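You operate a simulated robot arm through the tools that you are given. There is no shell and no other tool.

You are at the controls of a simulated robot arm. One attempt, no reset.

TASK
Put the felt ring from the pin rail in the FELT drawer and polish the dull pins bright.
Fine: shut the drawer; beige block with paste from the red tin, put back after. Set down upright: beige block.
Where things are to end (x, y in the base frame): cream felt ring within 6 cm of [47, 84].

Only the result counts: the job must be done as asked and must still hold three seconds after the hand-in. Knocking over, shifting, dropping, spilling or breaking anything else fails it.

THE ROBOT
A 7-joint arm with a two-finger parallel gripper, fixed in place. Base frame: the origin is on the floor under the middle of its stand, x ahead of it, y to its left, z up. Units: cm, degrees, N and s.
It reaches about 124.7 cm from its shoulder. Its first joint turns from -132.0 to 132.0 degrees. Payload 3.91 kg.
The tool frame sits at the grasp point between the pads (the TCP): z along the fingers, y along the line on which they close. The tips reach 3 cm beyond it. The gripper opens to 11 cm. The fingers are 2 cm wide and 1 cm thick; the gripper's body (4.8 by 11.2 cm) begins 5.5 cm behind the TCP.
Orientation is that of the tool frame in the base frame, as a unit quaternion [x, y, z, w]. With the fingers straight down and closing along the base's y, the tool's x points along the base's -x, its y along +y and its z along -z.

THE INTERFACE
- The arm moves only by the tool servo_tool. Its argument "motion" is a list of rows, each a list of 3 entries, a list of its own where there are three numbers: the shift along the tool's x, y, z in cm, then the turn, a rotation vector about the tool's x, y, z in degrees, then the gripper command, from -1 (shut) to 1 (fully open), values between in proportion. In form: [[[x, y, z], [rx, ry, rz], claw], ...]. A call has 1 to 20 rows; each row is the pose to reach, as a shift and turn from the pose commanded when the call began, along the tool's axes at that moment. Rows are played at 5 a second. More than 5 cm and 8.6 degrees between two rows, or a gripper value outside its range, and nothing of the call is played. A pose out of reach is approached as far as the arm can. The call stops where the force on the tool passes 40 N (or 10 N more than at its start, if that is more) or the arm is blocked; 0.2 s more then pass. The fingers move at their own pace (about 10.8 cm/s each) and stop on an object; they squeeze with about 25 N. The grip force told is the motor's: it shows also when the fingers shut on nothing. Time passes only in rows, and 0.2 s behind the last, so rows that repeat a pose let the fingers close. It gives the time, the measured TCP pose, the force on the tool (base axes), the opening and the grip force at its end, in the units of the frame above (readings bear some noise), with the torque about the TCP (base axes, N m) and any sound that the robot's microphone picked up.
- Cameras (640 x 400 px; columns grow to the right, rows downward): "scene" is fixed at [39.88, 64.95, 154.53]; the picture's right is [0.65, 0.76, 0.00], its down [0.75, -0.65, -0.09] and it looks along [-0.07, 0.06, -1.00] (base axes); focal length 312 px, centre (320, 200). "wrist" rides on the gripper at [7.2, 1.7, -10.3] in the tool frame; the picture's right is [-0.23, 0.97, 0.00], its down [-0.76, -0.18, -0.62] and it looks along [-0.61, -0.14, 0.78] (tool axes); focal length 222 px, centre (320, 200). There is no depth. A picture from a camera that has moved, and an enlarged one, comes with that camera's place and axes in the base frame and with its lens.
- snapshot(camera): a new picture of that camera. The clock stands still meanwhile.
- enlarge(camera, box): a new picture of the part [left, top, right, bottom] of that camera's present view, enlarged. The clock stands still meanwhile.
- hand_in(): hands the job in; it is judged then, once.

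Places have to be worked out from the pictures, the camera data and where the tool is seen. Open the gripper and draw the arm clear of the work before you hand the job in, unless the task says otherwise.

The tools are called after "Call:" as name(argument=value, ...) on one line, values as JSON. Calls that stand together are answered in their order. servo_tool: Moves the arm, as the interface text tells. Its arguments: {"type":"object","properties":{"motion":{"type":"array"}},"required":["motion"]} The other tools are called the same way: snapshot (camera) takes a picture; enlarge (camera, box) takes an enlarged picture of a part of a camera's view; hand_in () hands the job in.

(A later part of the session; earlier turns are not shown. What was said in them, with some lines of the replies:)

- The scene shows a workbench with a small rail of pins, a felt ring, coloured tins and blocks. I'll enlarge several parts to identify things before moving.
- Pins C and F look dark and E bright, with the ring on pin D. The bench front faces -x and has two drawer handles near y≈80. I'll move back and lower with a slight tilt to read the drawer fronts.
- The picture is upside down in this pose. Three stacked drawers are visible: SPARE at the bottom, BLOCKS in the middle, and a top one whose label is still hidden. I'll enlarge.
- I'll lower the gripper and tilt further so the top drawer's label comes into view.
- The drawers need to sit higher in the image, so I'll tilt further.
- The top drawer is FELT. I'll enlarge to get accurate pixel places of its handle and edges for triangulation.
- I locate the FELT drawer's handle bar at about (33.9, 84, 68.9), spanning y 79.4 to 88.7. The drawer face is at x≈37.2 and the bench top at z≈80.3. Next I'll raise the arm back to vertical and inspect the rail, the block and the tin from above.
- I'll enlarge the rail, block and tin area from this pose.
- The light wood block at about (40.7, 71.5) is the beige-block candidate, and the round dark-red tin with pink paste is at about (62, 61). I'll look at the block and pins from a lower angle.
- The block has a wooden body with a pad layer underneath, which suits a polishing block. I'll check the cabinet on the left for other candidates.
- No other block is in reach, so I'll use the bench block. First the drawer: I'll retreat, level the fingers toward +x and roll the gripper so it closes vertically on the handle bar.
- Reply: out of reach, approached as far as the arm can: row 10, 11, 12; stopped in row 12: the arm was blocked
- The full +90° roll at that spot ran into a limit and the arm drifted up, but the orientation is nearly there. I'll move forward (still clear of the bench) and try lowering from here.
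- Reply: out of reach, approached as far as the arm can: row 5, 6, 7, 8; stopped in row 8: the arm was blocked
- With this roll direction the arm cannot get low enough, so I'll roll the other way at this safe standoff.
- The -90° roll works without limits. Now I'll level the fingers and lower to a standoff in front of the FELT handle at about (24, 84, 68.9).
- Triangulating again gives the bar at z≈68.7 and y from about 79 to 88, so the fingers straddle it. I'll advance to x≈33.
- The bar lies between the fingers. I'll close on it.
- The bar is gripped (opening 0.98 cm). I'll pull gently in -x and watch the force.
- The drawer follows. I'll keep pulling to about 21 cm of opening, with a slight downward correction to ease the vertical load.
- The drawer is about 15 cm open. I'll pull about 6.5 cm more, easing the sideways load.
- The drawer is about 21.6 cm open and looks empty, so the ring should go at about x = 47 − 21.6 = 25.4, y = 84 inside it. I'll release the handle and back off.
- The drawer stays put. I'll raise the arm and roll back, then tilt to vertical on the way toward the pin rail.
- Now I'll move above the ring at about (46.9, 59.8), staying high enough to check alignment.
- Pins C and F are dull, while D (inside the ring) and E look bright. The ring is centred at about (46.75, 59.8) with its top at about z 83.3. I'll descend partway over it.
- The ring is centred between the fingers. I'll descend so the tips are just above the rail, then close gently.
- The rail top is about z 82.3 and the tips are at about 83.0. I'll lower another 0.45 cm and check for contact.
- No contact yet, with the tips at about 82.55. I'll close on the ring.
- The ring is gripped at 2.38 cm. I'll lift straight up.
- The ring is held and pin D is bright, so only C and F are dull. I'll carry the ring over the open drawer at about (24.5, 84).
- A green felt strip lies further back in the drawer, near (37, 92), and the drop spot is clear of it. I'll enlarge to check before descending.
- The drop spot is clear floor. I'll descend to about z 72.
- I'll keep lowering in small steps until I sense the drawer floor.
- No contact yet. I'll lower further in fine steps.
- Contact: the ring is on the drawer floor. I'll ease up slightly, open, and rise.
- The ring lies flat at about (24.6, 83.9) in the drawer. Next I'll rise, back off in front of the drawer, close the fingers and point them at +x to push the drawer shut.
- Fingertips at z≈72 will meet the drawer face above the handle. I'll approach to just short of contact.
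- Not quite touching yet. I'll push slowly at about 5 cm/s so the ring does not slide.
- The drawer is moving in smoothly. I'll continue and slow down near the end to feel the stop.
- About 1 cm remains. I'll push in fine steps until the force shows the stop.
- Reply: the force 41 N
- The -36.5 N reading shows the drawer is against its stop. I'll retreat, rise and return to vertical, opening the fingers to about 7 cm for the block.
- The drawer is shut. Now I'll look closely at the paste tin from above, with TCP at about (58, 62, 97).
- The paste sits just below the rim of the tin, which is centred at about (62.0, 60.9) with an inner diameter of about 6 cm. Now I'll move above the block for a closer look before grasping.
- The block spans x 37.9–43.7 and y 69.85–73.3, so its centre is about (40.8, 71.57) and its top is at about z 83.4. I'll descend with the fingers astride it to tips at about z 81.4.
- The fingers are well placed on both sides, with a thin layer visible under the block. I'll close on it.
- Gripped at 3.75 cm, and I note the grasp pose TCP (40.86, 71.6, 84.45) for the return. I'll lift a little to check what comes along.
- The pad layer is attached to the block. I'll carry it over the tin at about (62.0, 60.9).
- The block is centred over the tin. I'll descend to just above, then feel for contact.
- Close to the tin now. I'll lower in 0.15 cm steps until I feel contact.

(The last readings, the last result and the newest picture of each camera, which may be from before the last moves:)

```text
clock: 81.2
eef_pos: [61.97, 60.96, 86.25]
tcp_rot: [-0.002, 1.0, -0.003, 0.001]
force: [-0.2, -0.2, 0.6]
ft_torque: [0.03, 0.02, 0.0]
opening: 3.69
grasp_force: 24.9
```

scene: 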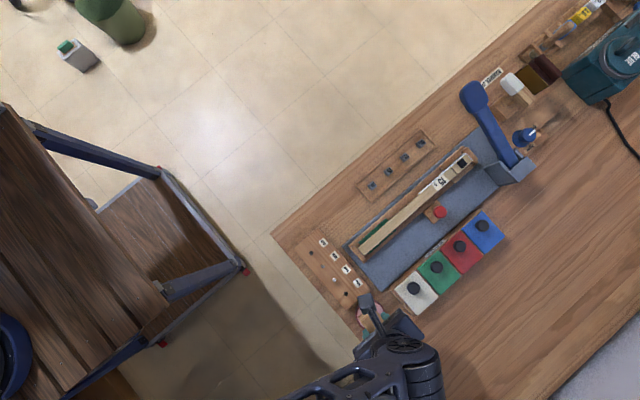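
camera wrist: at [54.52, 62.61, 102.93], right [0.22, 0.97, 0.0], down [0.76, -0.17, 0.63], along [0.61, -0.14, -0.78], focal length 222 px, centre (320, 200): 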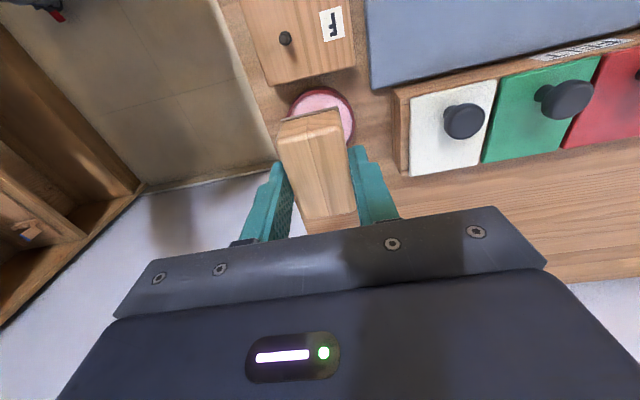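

Call:
servo_tool(motion=[[[0, 0, 0.15], [0, 0, 0], -0.6], [[0, 0, 0.3], [0, 0, 0], -0.6], [[0, 0, 0.4], [0, 0, 0], -0.6]])

Call:
enlarge(camera="wrist", box=[200, 20, 440, 230])

```text
clock: 82.0
eef_pos: [61.89, 61.01, 86.02]
tcp_rot: [-0.002, 1.0, -0.003, 0.001]
force: [-1.6, -1.8, 4.6]
ft_torque: [0.01, 0.13, 0.05]
opening: 3.71
grasp_force: 25.1
```

```text
1.90 times, centred on (320, 125) of wrist
camera zoom: at [54.58, 62.63, 96.24], right [0.22, 0.97, 0.0], down [0.76, -0.17, 0.63], along [0.61, -0.14, -0.78], focal length 423 px, centre (320, 343)
```

zoom: 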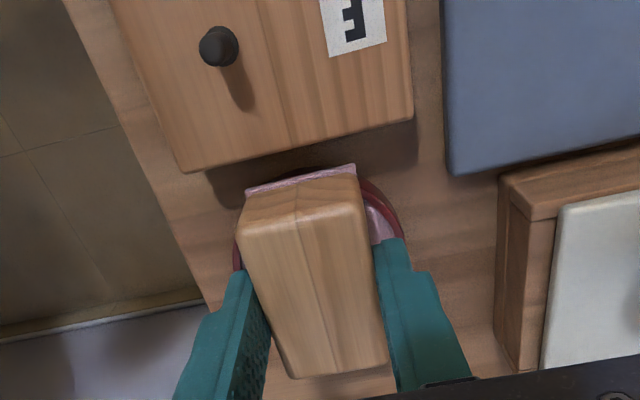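

The pad's edge has turned pink, so it has taken paste. I'll lift straight up.

Call:
servo_tool(motion=[[[0, 0, 0], [0, 0, 0], -0.6], [[0, 0, -0.5], [0, 0, 0], -0.6], [[0, 0, -1.5], [0, 0, 0], -0.6], [[0, 0, -3], [0, 0, 0], -0.6], [[0, 0, -5], [0, 0, 0], -0.6], [[0, 0, -7], [0, 0, 0], -0.6]])

Call:
enlarge(camera="wrist", box=[200, 20, 440, 230])

```text
clock: 83.4
eef_pos: [62.01, 61.01, 92.8]
tcp_rot: [-0.001, 1.0, -0.002, 0.001]
force: [-0.4, -0.8, 0.2]
ft_torque: [0.01, 0.01, -0.01]
opening: 3.74
grasp_force: 25.2
```

```text
1.90 times, centred on (320, 125) of wrist
camera zoom: at [54.58, 62.68, 103.16], right [0.22, 0.97, 0.0], down [0.76, -0.17, 0.63], along [0.61, -0.14, -0.78], focal length 423 px, centre (320, 343)
```

zoom: 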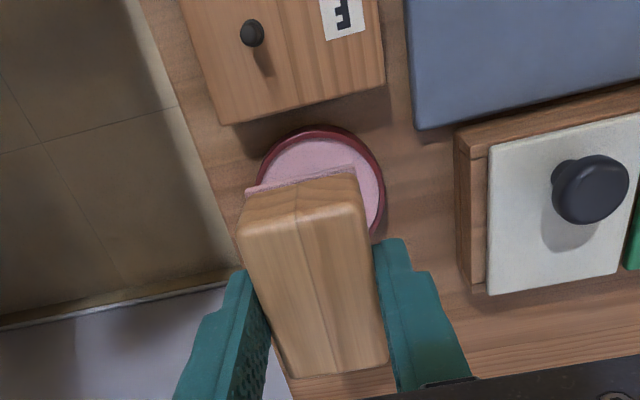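

The pad holds paste. I'll move over pin F at about (54.6, 59.9) and lower toward the pin top (about z 83.8, so TCP about 88).

Call:
servo_tool(motion=[[[2.5, -0.4, 0], [0, 0, 0], -0.6], [[5, -0.8, 0], [0, 0, 0], -0.6], [[7.35, -1.1, 0], [0, 0, 0], -0.6], [[7.35, -1.1, 2], [0, 0, 0], -0.6], [[7.35, -1.1, 3.6], [0, 0, 0], -0.6], [[7.35, -1.1, 3.6], [0, 0, 0], -0.6]])

Call:
snapshot(camera="wrist")

Call:
enlarge(camera="wrist", box=[200, 20, 440, 230])

Call:
enlarge(camera="scene", box=[290, 220, 430, 340])

```text
clock: 84.8
eef_pos: [54.62, 59.76, 89.07]
tcp_rot: [-0.001, 1.0, -0.003, 0.0]
force: [-0.5, -0.9, -0.1]
ft_torque: [0.01, -0.02, 0.0]
opening: 3.71
grasp_force: 25.0
```

```text
taken
camera wrist: at [47.24, 61.51, 99.47], right [0.22, 0.97, 0.0], down [0.76, -0.17, 0.63], along [0.61, -0.14, -0.78], focal length 222 px, centre (320, 200)
```

wrist: 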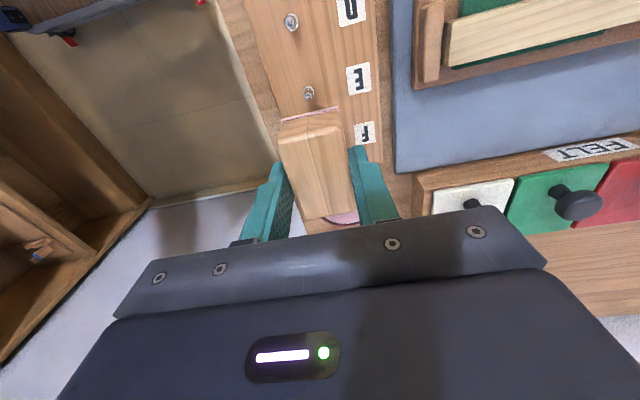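

```text
1.90 times, centred on (320, 125) of wrist
camera zoom: at [47.24, 61.51, 99.47], right [0.22, 0.97, 0.0], down [0.76, -0.17, 0.63], along [0.61, -0.14, -0.78], focal length 423 px, centre (320, 343)
```

zoom: 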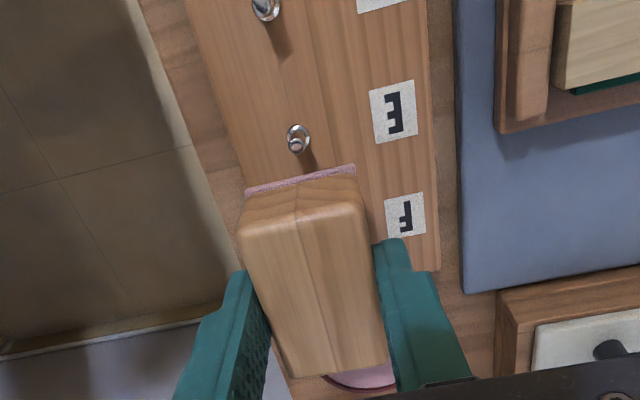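

```text
3.33 times, centred on (360, 280) of scene
camera zoom: at [39.88, 64.95, 154.53], right [0.65, 0.76, 0.0], down [0.75, -0.65, -0.09], along [-0.07, 0.06, -1.0], focal length 1039 px, centre (187, -67)
```

zoom: 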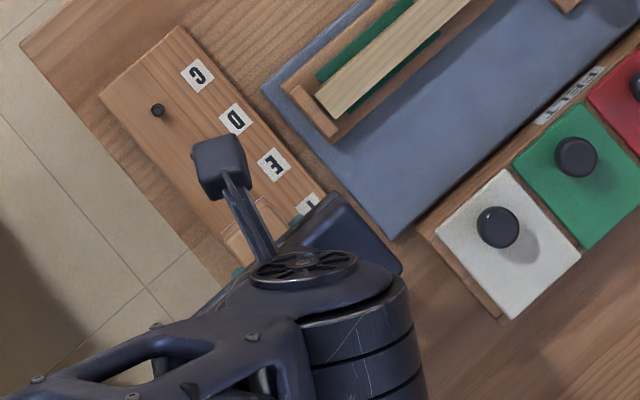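

Over pin F and clear of E. I'll lower in small steps to contact.

Call:
servo_tool(motion=[[[0, 0.1, 0.2], [0, 0, 0], -0.6], [[0, 0.1, 0.4], [0, 0, 0], -0.6], [[0, 0.1, 0.6], [0, 0, 0], -0.6], [[0, 0.1, 0.75], [0, 0, 0], -0.6]])

```text
clock: 85.8
eef_pos: [54.6, 59.94, 88.49]
tcp_rot: [-0.001, 1.0, -0.003, 0.001]
force: [0.0, 0.5, -0.6]
ft_torque: [0.04, 0.0, -0.03]
opening: 3.71
grasp_force: 25.3
```

Call:
servo_tool(motion=[[[0, 0, 0.15], [0, 0, 0], -0.6], [[0, 0, 0.3], [0, 0, 0], -0.6], [[0, 0, 0.45], [0, 0, 0], -0.6]])

```text
clock: 86.6
eef_pos: [54.58, 59.85, 88.1]
tcp_rot: [-0.001, 1.0, -0.001, 0.002]
force: [0.0, -1.9, 8.1]
ft_torque: [-0.09, 0.0, 0.04]
opening: 3.7
grasp_force: 25.1
```

Contact at about 8 N on pin F. I'll rub back and forth along y with a small x component.

Call:
servo_tool(motion=[[[0, 0.6, 0], [0, 0, 0], -0.6], [[0, 1.1, 0], [0, 0, 0], -0.6], [[0, 0.5, 0], [0, 0, 0], -0.6], [[0, -0.2, 0], [0, 0, 0], -0.6], [[0, -0.9, 0], [0, 0, 0], -0.6], [[0, -0.2, 0], [0, 0, 0], -0.6], [[0, 0.5, 0], [0, 0, 0], -0.6], [[0, 1.1, 0], [0, 0, 0], -0.6], [[0.2, 0.5, 0], [0, 0, 0], -0.6], [[0.2, -0.2, 0], [0, 0, 0], -0.6], [[0.2, -0.9, 0], [0, 0, 0], -0.6], [[0, -0.2, 0], [0, 0, 0], -0.6], [[-0.3, 0.5, 0], [0, 0, 0], -0.6], [[-0.3, 1.1, 0], [0, 0, 0], -0.6], [[-0.3, 0.5, 0], [0, 0, 0], -0.6], [[-0.3, -0.2, 0], [0, 0, 0], -0.6], [[-0.3, -0.9, 0], [0, 0, 0], -0.6], [[0, -0.2, 0], [0, 0, 0], -0.6], [[0, 0, 0], [0, 0, 0], -0.6]])

Call:
enlarge(camera="wrist", box=[200, 20, 440, 230])

```text
clock: 90.6
eef_pos: [54.68, 59.85, 88.1]
tcp_rot: [-0.001, 1.0, -0.002, 0.001]
force: [0.3, -2.5, 5.4]
ft_torque: [-0.1, -0.02, -0.05]
opening: 3.71
grasp_force: 25.0
```

```text
1.90 times, centred on (320, 125) of wrist
camera zoom: at [47.18, 61.65, 98.38], right [0.22, 0.97, 0.0], down [0.76, -0.17, 0.63], along [0.61, -0.14, -0.78], focal length 423 px, centre (320, 343)
```

zoom: 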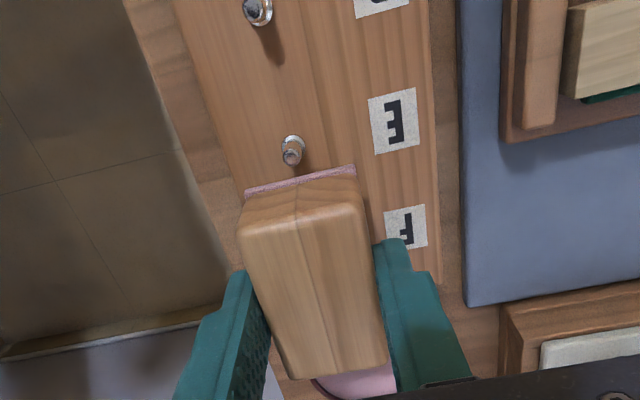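

I'll lift off and step forward to see pin F.

Call:
servo_tool(motion=[[[0, 0, -1], [0, 0, 0], -0.6], [[0, 0, -3], [0, 0, 0], -0.6], [[0, 0, -5], [0, 0, 0], -0.6], [[-3.5, 0.5, -5], [0, 0, 0], -0.6], [[-7, 1, -5], [0, 0, 0], -0.6], [[-7, 1, -5], [0, 0, 0], -0.6]])

Call:
enlarge(camera="wrist", box=[200, 0, 440, 210])

Call:
enlarge(camera="scene", box=[290, 220, 430, 340])

```text
clock: 92.0
eef_pos: [61.65, 61.04, 92.96]
tcp_rot: [-0.001, 1.0, -0.003, 0.0]
force: [1.0, -1.1, -0.6]
ft_torque: [-0.01, 0.01, 0.0]
opening: 3.7
grasp_force: 24.8
```

```text
1.90 times, centred on (320, 105) of wrist
camera zoom: at [54.23, 62.69, 103.29], right [0.22, 0.97, 0.0], down [0.76, -0.17, 0.63], along [0.61, -0.14, -0.78], focal length 423 px, centre (320, 381)
```

zoom: 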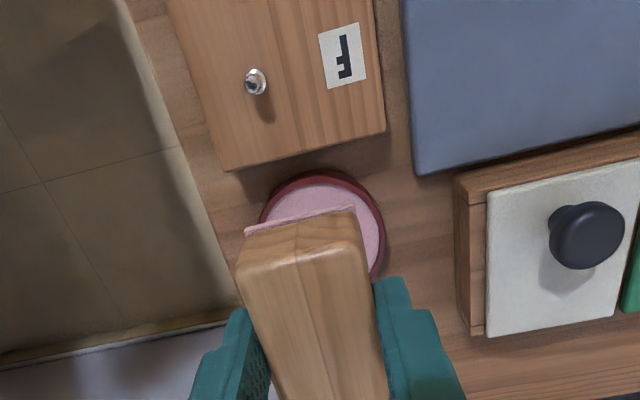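

```text
3.33 times, centred on (360, 280) of scene
camera zoom: at [39.88, 64.95, 154.53], right [0.65, 0.76, 0.0], down [0.75, -0.65, -0.09], along [-0.07, 0.06, -1.0], focal length 1039 px, centre (187, -67)
```

zoom: 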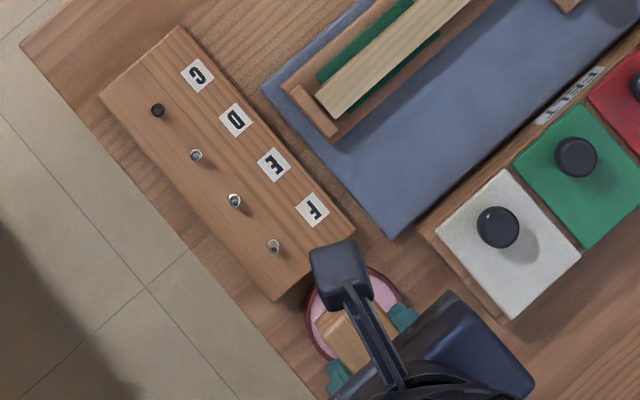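

Pin F is bright now and only C remains dull; the pad is still pink. I'll move over pin C at about (42.75, 59.9).

Call:
servo_tool(motion=[[[3.8, -0.2, 0], [0, 0, 0], -0.6], [[7.6, -0.4, 0], [0, 0, 0], -0.6], [[11.4, -0.6, 0], [0, 0, 0], -0.6], [[15.2, -0.9, 0], [0, 0, 0], -0.6], [[18.95, -1.15, 0], [0, 0, 0], -0.6], [[18.95, -1.15, 2], [0, 0, 0], -0.6], [[18.95, -1.15, 3.9], [0, 0, 0], -0.6], [[18.95, -1.15, 3.9], [0, 0, 0], -0.6]])

Call:
enlarge(camera="wrist", box=[200, 20, 440, 230])

Call:
snapshot(camera="scene")

```text
clock: 93.8
eef_pos: [42.7, 59.71, 89.01]
tcp_rot: [-0.001, 1.0, -0.002, 0.001]
force: [-0.6, 0.0, -0.1]
ft_torque: [0.02, 0.0, 0.02]
opening: 3.7
grasp_force: 25.1
```

```text
1.90 times, centred on (320, 125) of wrist
camera zoom: at [35.26, 61.48, 99.41], right [0.22, 0.97, 0.0], down [0.76, -0.17, 0.63], along [0.61, -0.14, -0.78], focal length 423 px, centre (320, 343)
```

zoom: 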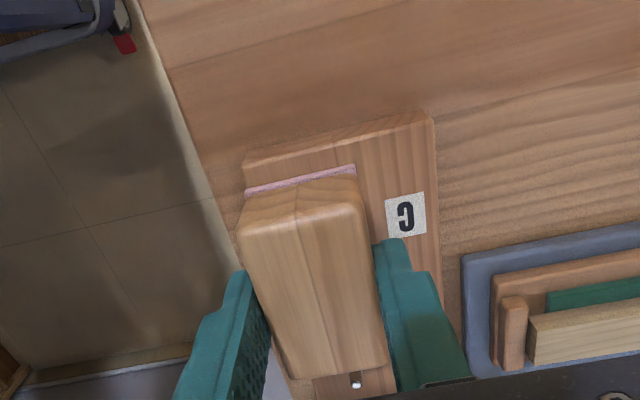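

```text
taken
```

scene: 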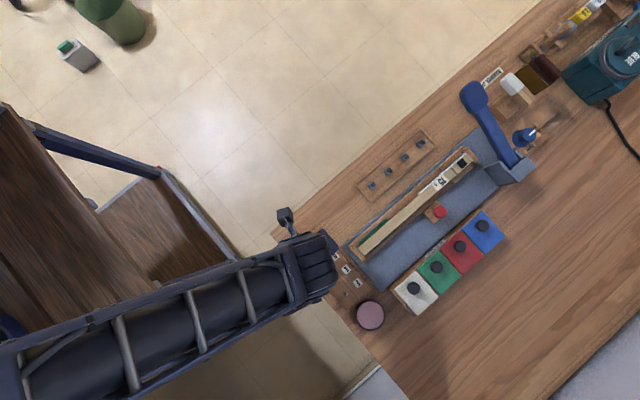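

I'm over pin C, with D just beyond the block's far edge. I'll lower in small steps to contact.

Call:
servo_tool(motion=[[[0, 0.15, 0.25], [0, 0, 0], -0.6], [[0, 0.15, 0.5], [0, 0, 0], -0.6], [[0, 0.15, 0.7], [0, 0, 0], -0.6], [[0, 0.15, 0.85], [0, 0, 0], -0.6], [[0, 0.15, 0.95], [0, 0, 0], -0.6]])

```text
clock: 95.0
eef_pos: [42.64, 59.81, 88.19]
tcp_rot: [-0.002, 1.0, -0.002, 0.0]
force: [0.1, -0.7, -0.6]
ft_torque: [-0.01, -0.03, 0.03]
opening: 3.72
grasp_force: 25.3
```

Call:
servo_tool(motion=[[[0, 0, 0.1], [0, 0, 0], -0.6], [[0, 0, 0.2], [0, 0, 0], -0.6], [[0, 0, 0.3], [0, 0, 0], -0.6]])

```text
clock: 95.8
eef_pos: [42.79, 59.99, 88.01]
tcp_rot: [-0.002, 1.0, -0.002, 0.002]
force: [-0.7, -1.6, 21.5]
ft_torque: [-0.17, -0.01, -0.01]
opening: 3.72
grasp_force: 25.1
```

The contact force is 21.5 N, so I'll ease up 0.12 cm and rub pin C as before.

Call:
servo_tool(motion=[[[0, 0, -0.12], [0, 0, 0], -0.6], [[0, 0.5, -0.12], [0, 0, 0], -0.6], [[0, 1.0, -0.12], [0, 0, 0], -0.6], [[0, 0.4, -0.12], [0, 0, 0], -0.6], [[0, -0.3, -0.12], [0, 0, 0], -0.6], [[0, -1.0, -0.12], [0, 0, 0], -0.6], [[0, -0.3, -0.12], [0, 0, 0], -0.6], [[0, 0.4, -0.12], [0, 0, 0], -0.6], [[0, 1.0, -0.12], [0, 0, 0], -0.6], [[0.2, 0.4, -0.12], [0, 0, 0], -0.6], [[0.2, -0.3, -0.12], [0, 0, 0], -0.6], [[0.2, -1.0, -0.12], [0, 0, 0], -0.6], [[0, -0.3, -0.12], [0, 0, 0], -0.6], [[0.3, 0.4, -0.12], [0, 0, 0], -0.6], [[0.3, 1.0, -0.12], [0, 0, 0], -0.6], [[0.3, 0.4, -0.12], [0, 0, 0], -0.6], [[0.3, -0.3, -0.12], [0, 0, 0], -0.6], [[0.3, -1.0, -0.12], [0, 0, 0], -0.6], [[0, -0.3, -0.12], [0, 0, 0], -0.6], [[0, 0, -0.12], [0, 0, 0], -0.6]])

```text
clock: 100.0
eef_pos: [42.64, 59.87, 88.04]
tcp_rot: [-0.001, 1.0, -0.002, 0.001]
force: [0.9, -2.5, 4.0]
ft_torque: [-0.12, -0.02, -0.01]
opening: 3.71
grasp_force: 25.2
```

I'll lift off and move toward the block's home position to see pin C.

Call:
servo_tool(motion=[[[0, 0, -1], [0, 0, 0], -0.6], [[0, 0, -3], [0, 0, 0], -0.6], [[0, 0, -6], [0, 0, 0], -0.6], [[-2, 3, -8.5], [0, 0, 0], -0.6], [[-3, 7, -8.5], [0, 0, 0], -0.6], [[-3, 11.7, -8.5], [0, 0, 0], -0.6], [[-3, 11.7, -8.5], [0, 0, 0], -0.6]])

Call:
snapshot(camera="wrist")

Call:
enlarge(camera="wrist", box=[140, 60, 380, 240])

Call:
enlarge(camera="scene", box=[290, 220, 430, 340])

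```text
clock: 101.6
eef_pos: [45.67, 71.65, 96.46]
tcp_rot: [-0.001, 1.0, -0.002, 0.001]
force: [0.4, 0.1, -0.3]
ft_torque: [0.0, 0.03, 0.02]
opening: 3.71
grasp_force: 24.8
```

```text
taken
camera wrist: at [38.3, 73.36, 106.74], right [0.23, 0.97, 0.0], down [0.76, -0.17, 0.63], along [0.61, -0.14, -0.78], focal length 222 px, centre (320, 200)
```

wrist: 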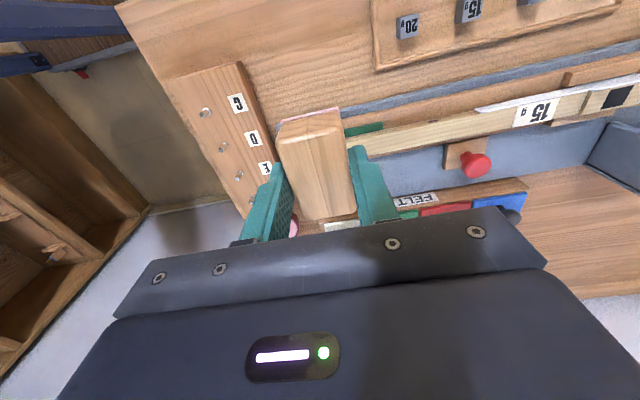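

```text
2.22 times, centred on (260, 150) of wrist
camera zoom: at [38.3, 73.36, 106.74], right [0.23, 0.97, 0.0], down [0.76, -0.17, 0.63], along [0.61, -0.14, -0.78], focal length 494 px, centre (453, 311)
```

zoom: 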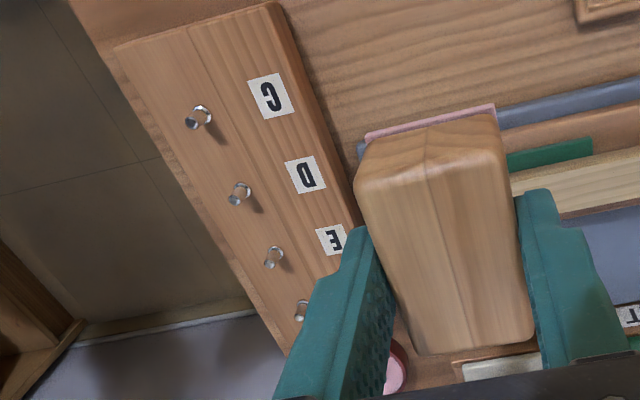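

```text
3.33 times, centred on (360, 280) of scene
camera zoom: at [39.88, 64.95, 154.53], right [0.65, 0.76, 0.0], down [0.75, -0.65, -0.09], along [-0.07, 0.06, -1.0], focal length 1039 px, centre (187, -67)
```

zoom: 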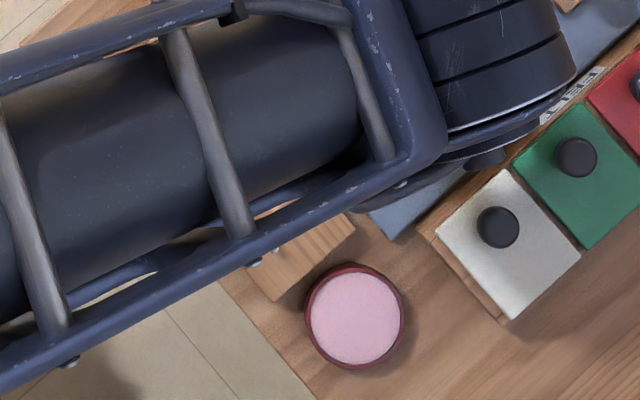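

All four pins look metallic now. I'll zoom in on pin C to be sure before putting the block back.

Call:
enlarge(camera="wrist", box=[190, 90, 270, 190])

```text
4.00 times, centred on (230, 140) of wrist
camera zoom: at [38.3, 73.36, 106.74], right [0.23, 0.97, 0.0], down [0.76, -0.17, 0.63], along [0.61, -0.14, -0.78], focal length 888 px, centre (680, 440)
```

zoom: 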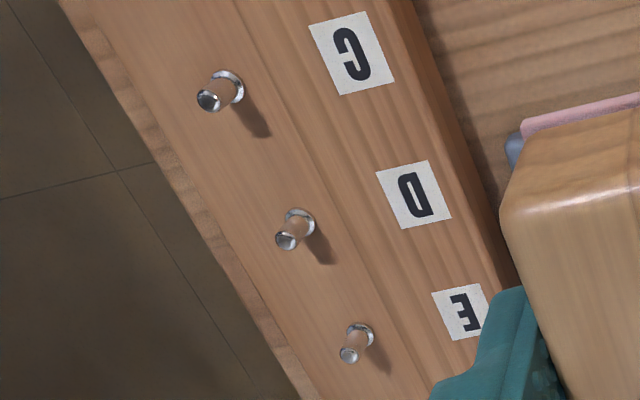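

Pin C matches D and E. I'll return the block to its home: TCP (40.86, 71.64), descending to just above the original height.

Call:
servo_tool(motion=[[[2.4, 0, 0], [0, 0, 0], -0.6], [[4.8, 0, 0], [0, 0, 0], -0.6], [[4.8, 0, 3], [0, 0, 0], -0.6], [[4.8, 0, 6], [0, 0, 0], -0.6], [[4.8, 0, 8.5], [0, 0, 0], -0.6], [[4.8, 0, 10.5], [0, 0, 0], -0.6], [[4.8, 0, 11.2], [0, 0, 0], -0.6], [[4.8, 0, 11.2], [0, 0, 0], -0.6]])

Call:
enlarge(camera="wrist", box=[220, 60, 420, 230])

```text
clock: 103.4
eef_pos: [40.8, 71.66, 85.08]
tcp_rot: [-0.001, 1.0, -0.002, 0.001]
force: [-0.5, -0.8, -0.7]
ft_torque: [-0.01, 0.01, -0.01]
opening: 3.71
grasp_force: 25.0
```

```text
2.35 times, centred on (320, 145) of wrist
camera zoom: at [33.45, 73.27, 95.51], right [0.22, 0.97, 0.0], down [0.76, -0.17, 0.63], along [0.61, -0.14, -0.78], focal length 523 px, centre (320, 329)
```

zoom: 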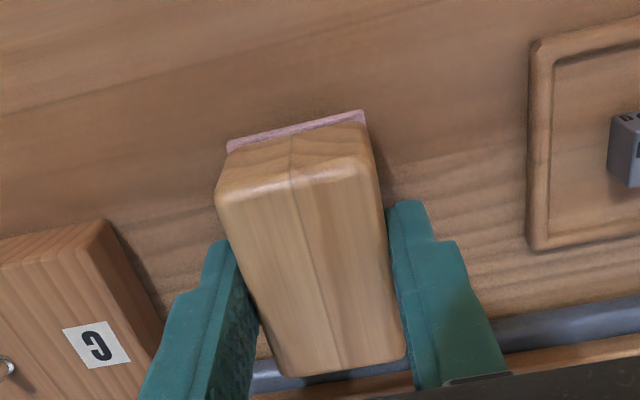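

About 0.6 cm above the original height. I'll lower in small steps to contact.

Call:
servo_tool(motion=[[[0, 0, 0.15], [0, 0, 0], -0.6], [[0, 0, 0.3], [0, 0, 0], -0.6], [[0, 0, 0.45], [0, 0, 0], -0.6]])

```text
clock: 104.2
eef_pos: [40.85, 71.6, 84.66]
tcp_rot: [-0.002, 1.0, -0.002, 0.001]
force: [0.1, -1.0, -0.5]
ft_torque: [0.01, 0.02, 0.01]
opening: 3.71
grasp_force: 24.7
```

Call:
servo_tool(motion=[[[0, 0, 0.08], [0, 0, 0], -0.6], [[0, 0, 0.16], [0, 0, 0], -0.6], [[0, 0, 0.24], [0, 0, 0], -0.6]])

```text
clock: 105.0
eef_pos: [40.87, 71.59, 84.56]
tcp_rot: [-0.001, 1.0, -0.003, 0.0]
force: [0.3, 0.0, -0.7]
ft_torque: [-0.03, 0.02, -0.01]
opening: 3.71
grasp_force: 24.6
```

Call:
servo_tool(motion=[[[0, 0, 0.08], [0, 0, 0], -0.6], [[0, 0, 0.16], [0, 0, 0], -0.6]])

```text
clock: 105.6
eef_pos: [40.85, 71.47, 84.34]
tcp_rot: [-0.001, 1.0, -0.002, 0.001]
force: [0.5, 0.0, -0.4]
ft_torque: [0.04, 0.01, 0.01]
opening: 3.71
grasp_force: 24.8
```

Still no contact; the block may have slid up slightly in the grip. I'll continue in tiny steps.

Call:
servo_tool(motion=[[[0, 0, 0.07], [0, 0, 0], -0.6], [[0, 0, 0.14], [0, 0, 0], -0.6]])

```text
clock: 106.2
eef_pos: [40.97, 71.52, 84.31]
tcp_rot: [-0.001, 1.0, -0.001, 0.001]
force: [-1.4, -5.0, 15.3]
ft_torque: [-0.04, 0.31, 0.06]
opening: 3.71
grasp_force: 25.3
```

Contact at 15 N, so the block is on the bench. I'll ease slightly, open the fingers and rise straight up.

Call:
servo_tool(motion=[[[0, 0, -0.08], [0, 0, 0], -0.6], [[0, 0, -0.08], [0, 0, 0], -0.3], [[0, 0, -0.08], [0, 0, 0], -0.1], [[0, 0, -0.08], [0, 0, 0], 0.2], [[0, 0, -0.08], [0, 0, 0], 0.3], [[0, 0, -0.08], [0, 0, 0], 0.3], [[0, 0, -2], [0, 0, 0], 0.3], [[0, 0, -5], [0, 0, 0], 0.3], [[0, 0, -9], [0, 0, 0], 0.3], [[0, 0, -13], [0, 0, 0], 0.3]])

Call:
snapshot(camera="wrist")

Call:
enlarge(camera="wrist", box=[160, 40, 420, 230])

```text
clock: 108.4
eef_pos: [40.63, 71.64, 97.07]
tcp_rot: [-0.001, 1.0, -0.003, 0.002]
force: [-1.0, 0.2, 0.4]
ft_torque: [-0.01, 0.05, 0.01]
opening: 7.15
grasp_force: 0.0
```

```text
taken
camera wrist: at [33.32, 73.39, 107.43], right [0.22, 0.97, -0.01], down [0.76, -0.17, 0.63], along [0.61, -0.14, -0.78], focal length 222 px, centre (320, 200)
```

wrist: 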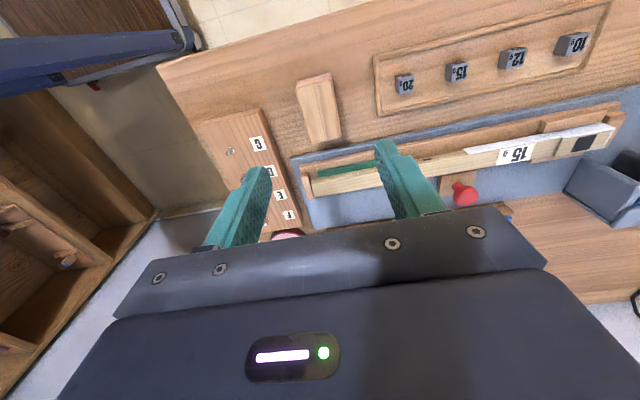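

```text
2.11 times, centred on (290, 135) of wrist
camera zoom: at [33.32, 73.39, 107.43], right [0.22, 0.97, -0.01], down [0.76, -0.17, 0.63], along [0.61, -0.14, -0.78], focal length 468 px, centre (383, 337)
```

zoom: 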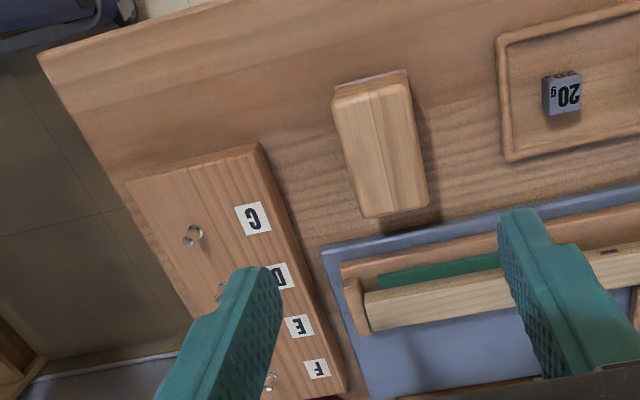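

The block stands upright at its place. I'll open the gripper fully, draw the arm clear and take a final scene check.

Call:
servo_tool(motion=[[[0, 0, -3], [0, 0, 0], 0.6], [[4, 0, -5], [0, 0, 0], 1], [[8, 0, -7], [0, 0, 0], 1], [[12, 0, -9], [0, 0, 0], 1], [[16, 0, -11], [0, 0, 0], 1], [[20, 0, -12], [0, 0, 0], 1], [[24, 0, -12], [0, 0, 0], 1], [[28, 0, -12], [0, 0, 0], 1], [[32, 0, -12], [0, 0, 0], 1], [[36, 0, -12], [0, 0, 0], 1], [[36, 0, -12], [0, 0, 0], 1]])

Call:
snapshot(camera="scene")

Call:
enlarge(camera="scene", box=[260, 120, 460, 340])

Call:
snapshot(camera="wrist")

```text
clock: 110.8
eef_pos: [4.9, 71.64, 109.11]
tcp_rot: [-0.002, 1.0, -0.003, 0.001]
force: [0.3, 0.5, 0.5]
ft_torque: [0.04, -0.01, -0.01]
opening: 11.0
grasp_force: 0.0
```

```text
taken
```

scene: 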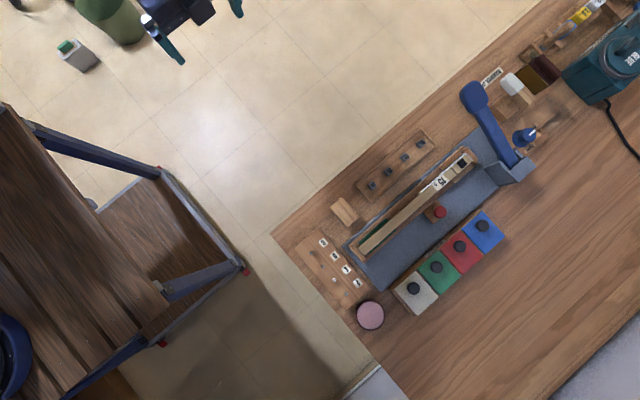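

```text
1.82 times, centred on (360, 230) of scene
camera zoom: at [39.88, 64.95, 154.53], right [0.65, 0.76, 0.0], down [0.75, -0.65, -0.09], along [-0.07, 0.06, -1.0], focal length 567 px, centre (247, 146)
```

zoom: 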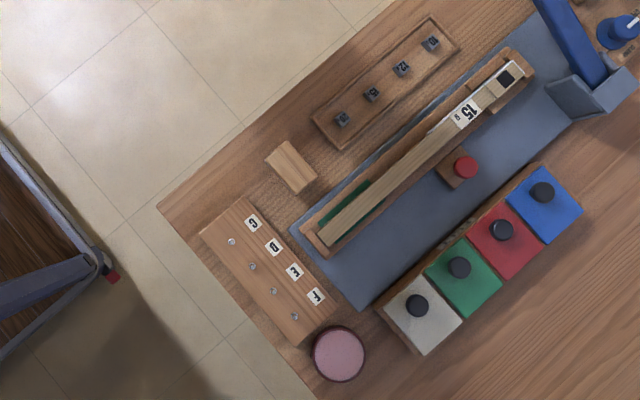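

```text
taken
camera wrist: at [-2.56, 73.36, 119.41], right [0.22, 0.97, 0.0], down [0.76, -0.17, 0.63], along [0.61, -0.14, -0.78], focal length 222 px, centre (320, 200)
```

wrist: 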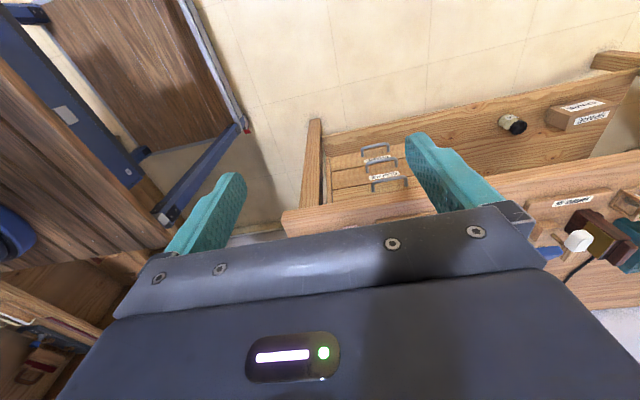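

All four pins are bright and the block is back where it was. I'll check that the drawer front is flush before handing in.

Call:
enlarge(camera="wrist", box=[300, 120, 440, 220])

```text
4.00 times, centred on (370, 170) of wrist
camera zoom: at [-2.56, 73.36, 119.41], right [0.22, 0.97, 0.0], down [0.76, -0.17, 0.63], along [0.61, -0.14, -0.78], focal length 888 px, centre (120, 320)
```

zoom: 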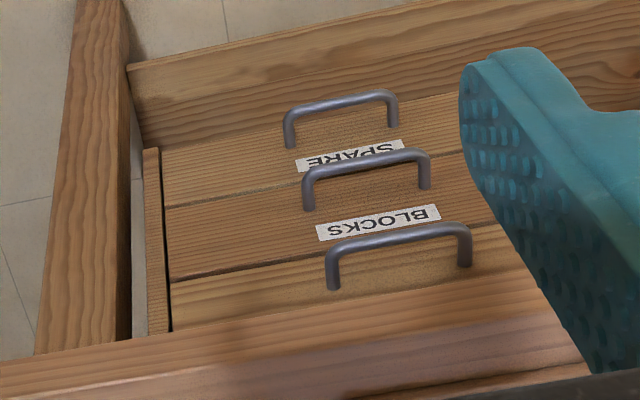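

The FELT drawer is flush with the others, with the ring inside. All four pins are bright, the beige block is upright in its place, and the arm is clear with the gripper open. I'm handing in.

Call:
hand_in()

```text
The job is handed in.
```

The job is handed in. The felt ring is in the FELT drawer, the drawer is shut, and all four pins look bright.

- **Ring:** I set it flat on the drawer floor about 1 cm from [47, 84], allowing for the distance the drawer was open. I pushed the drawer shut slowly so the ring would not slide. I couldn't see inside after closing it.
- **Drawer:** It closed against its stop and the front is flush with the other two.
- **Pins:** Only C and F were dull. I dabbed the beige block once in the red tin, rubbed F, then C, and both now match D and E in the close-up pictures.
- **Beige block:** It is back upright in its original spot, within about 1–3 px in the overhead picture.

The arm is clear of the bench with the gripper open. I saw nothing else moved or knocked over in the final pictures.
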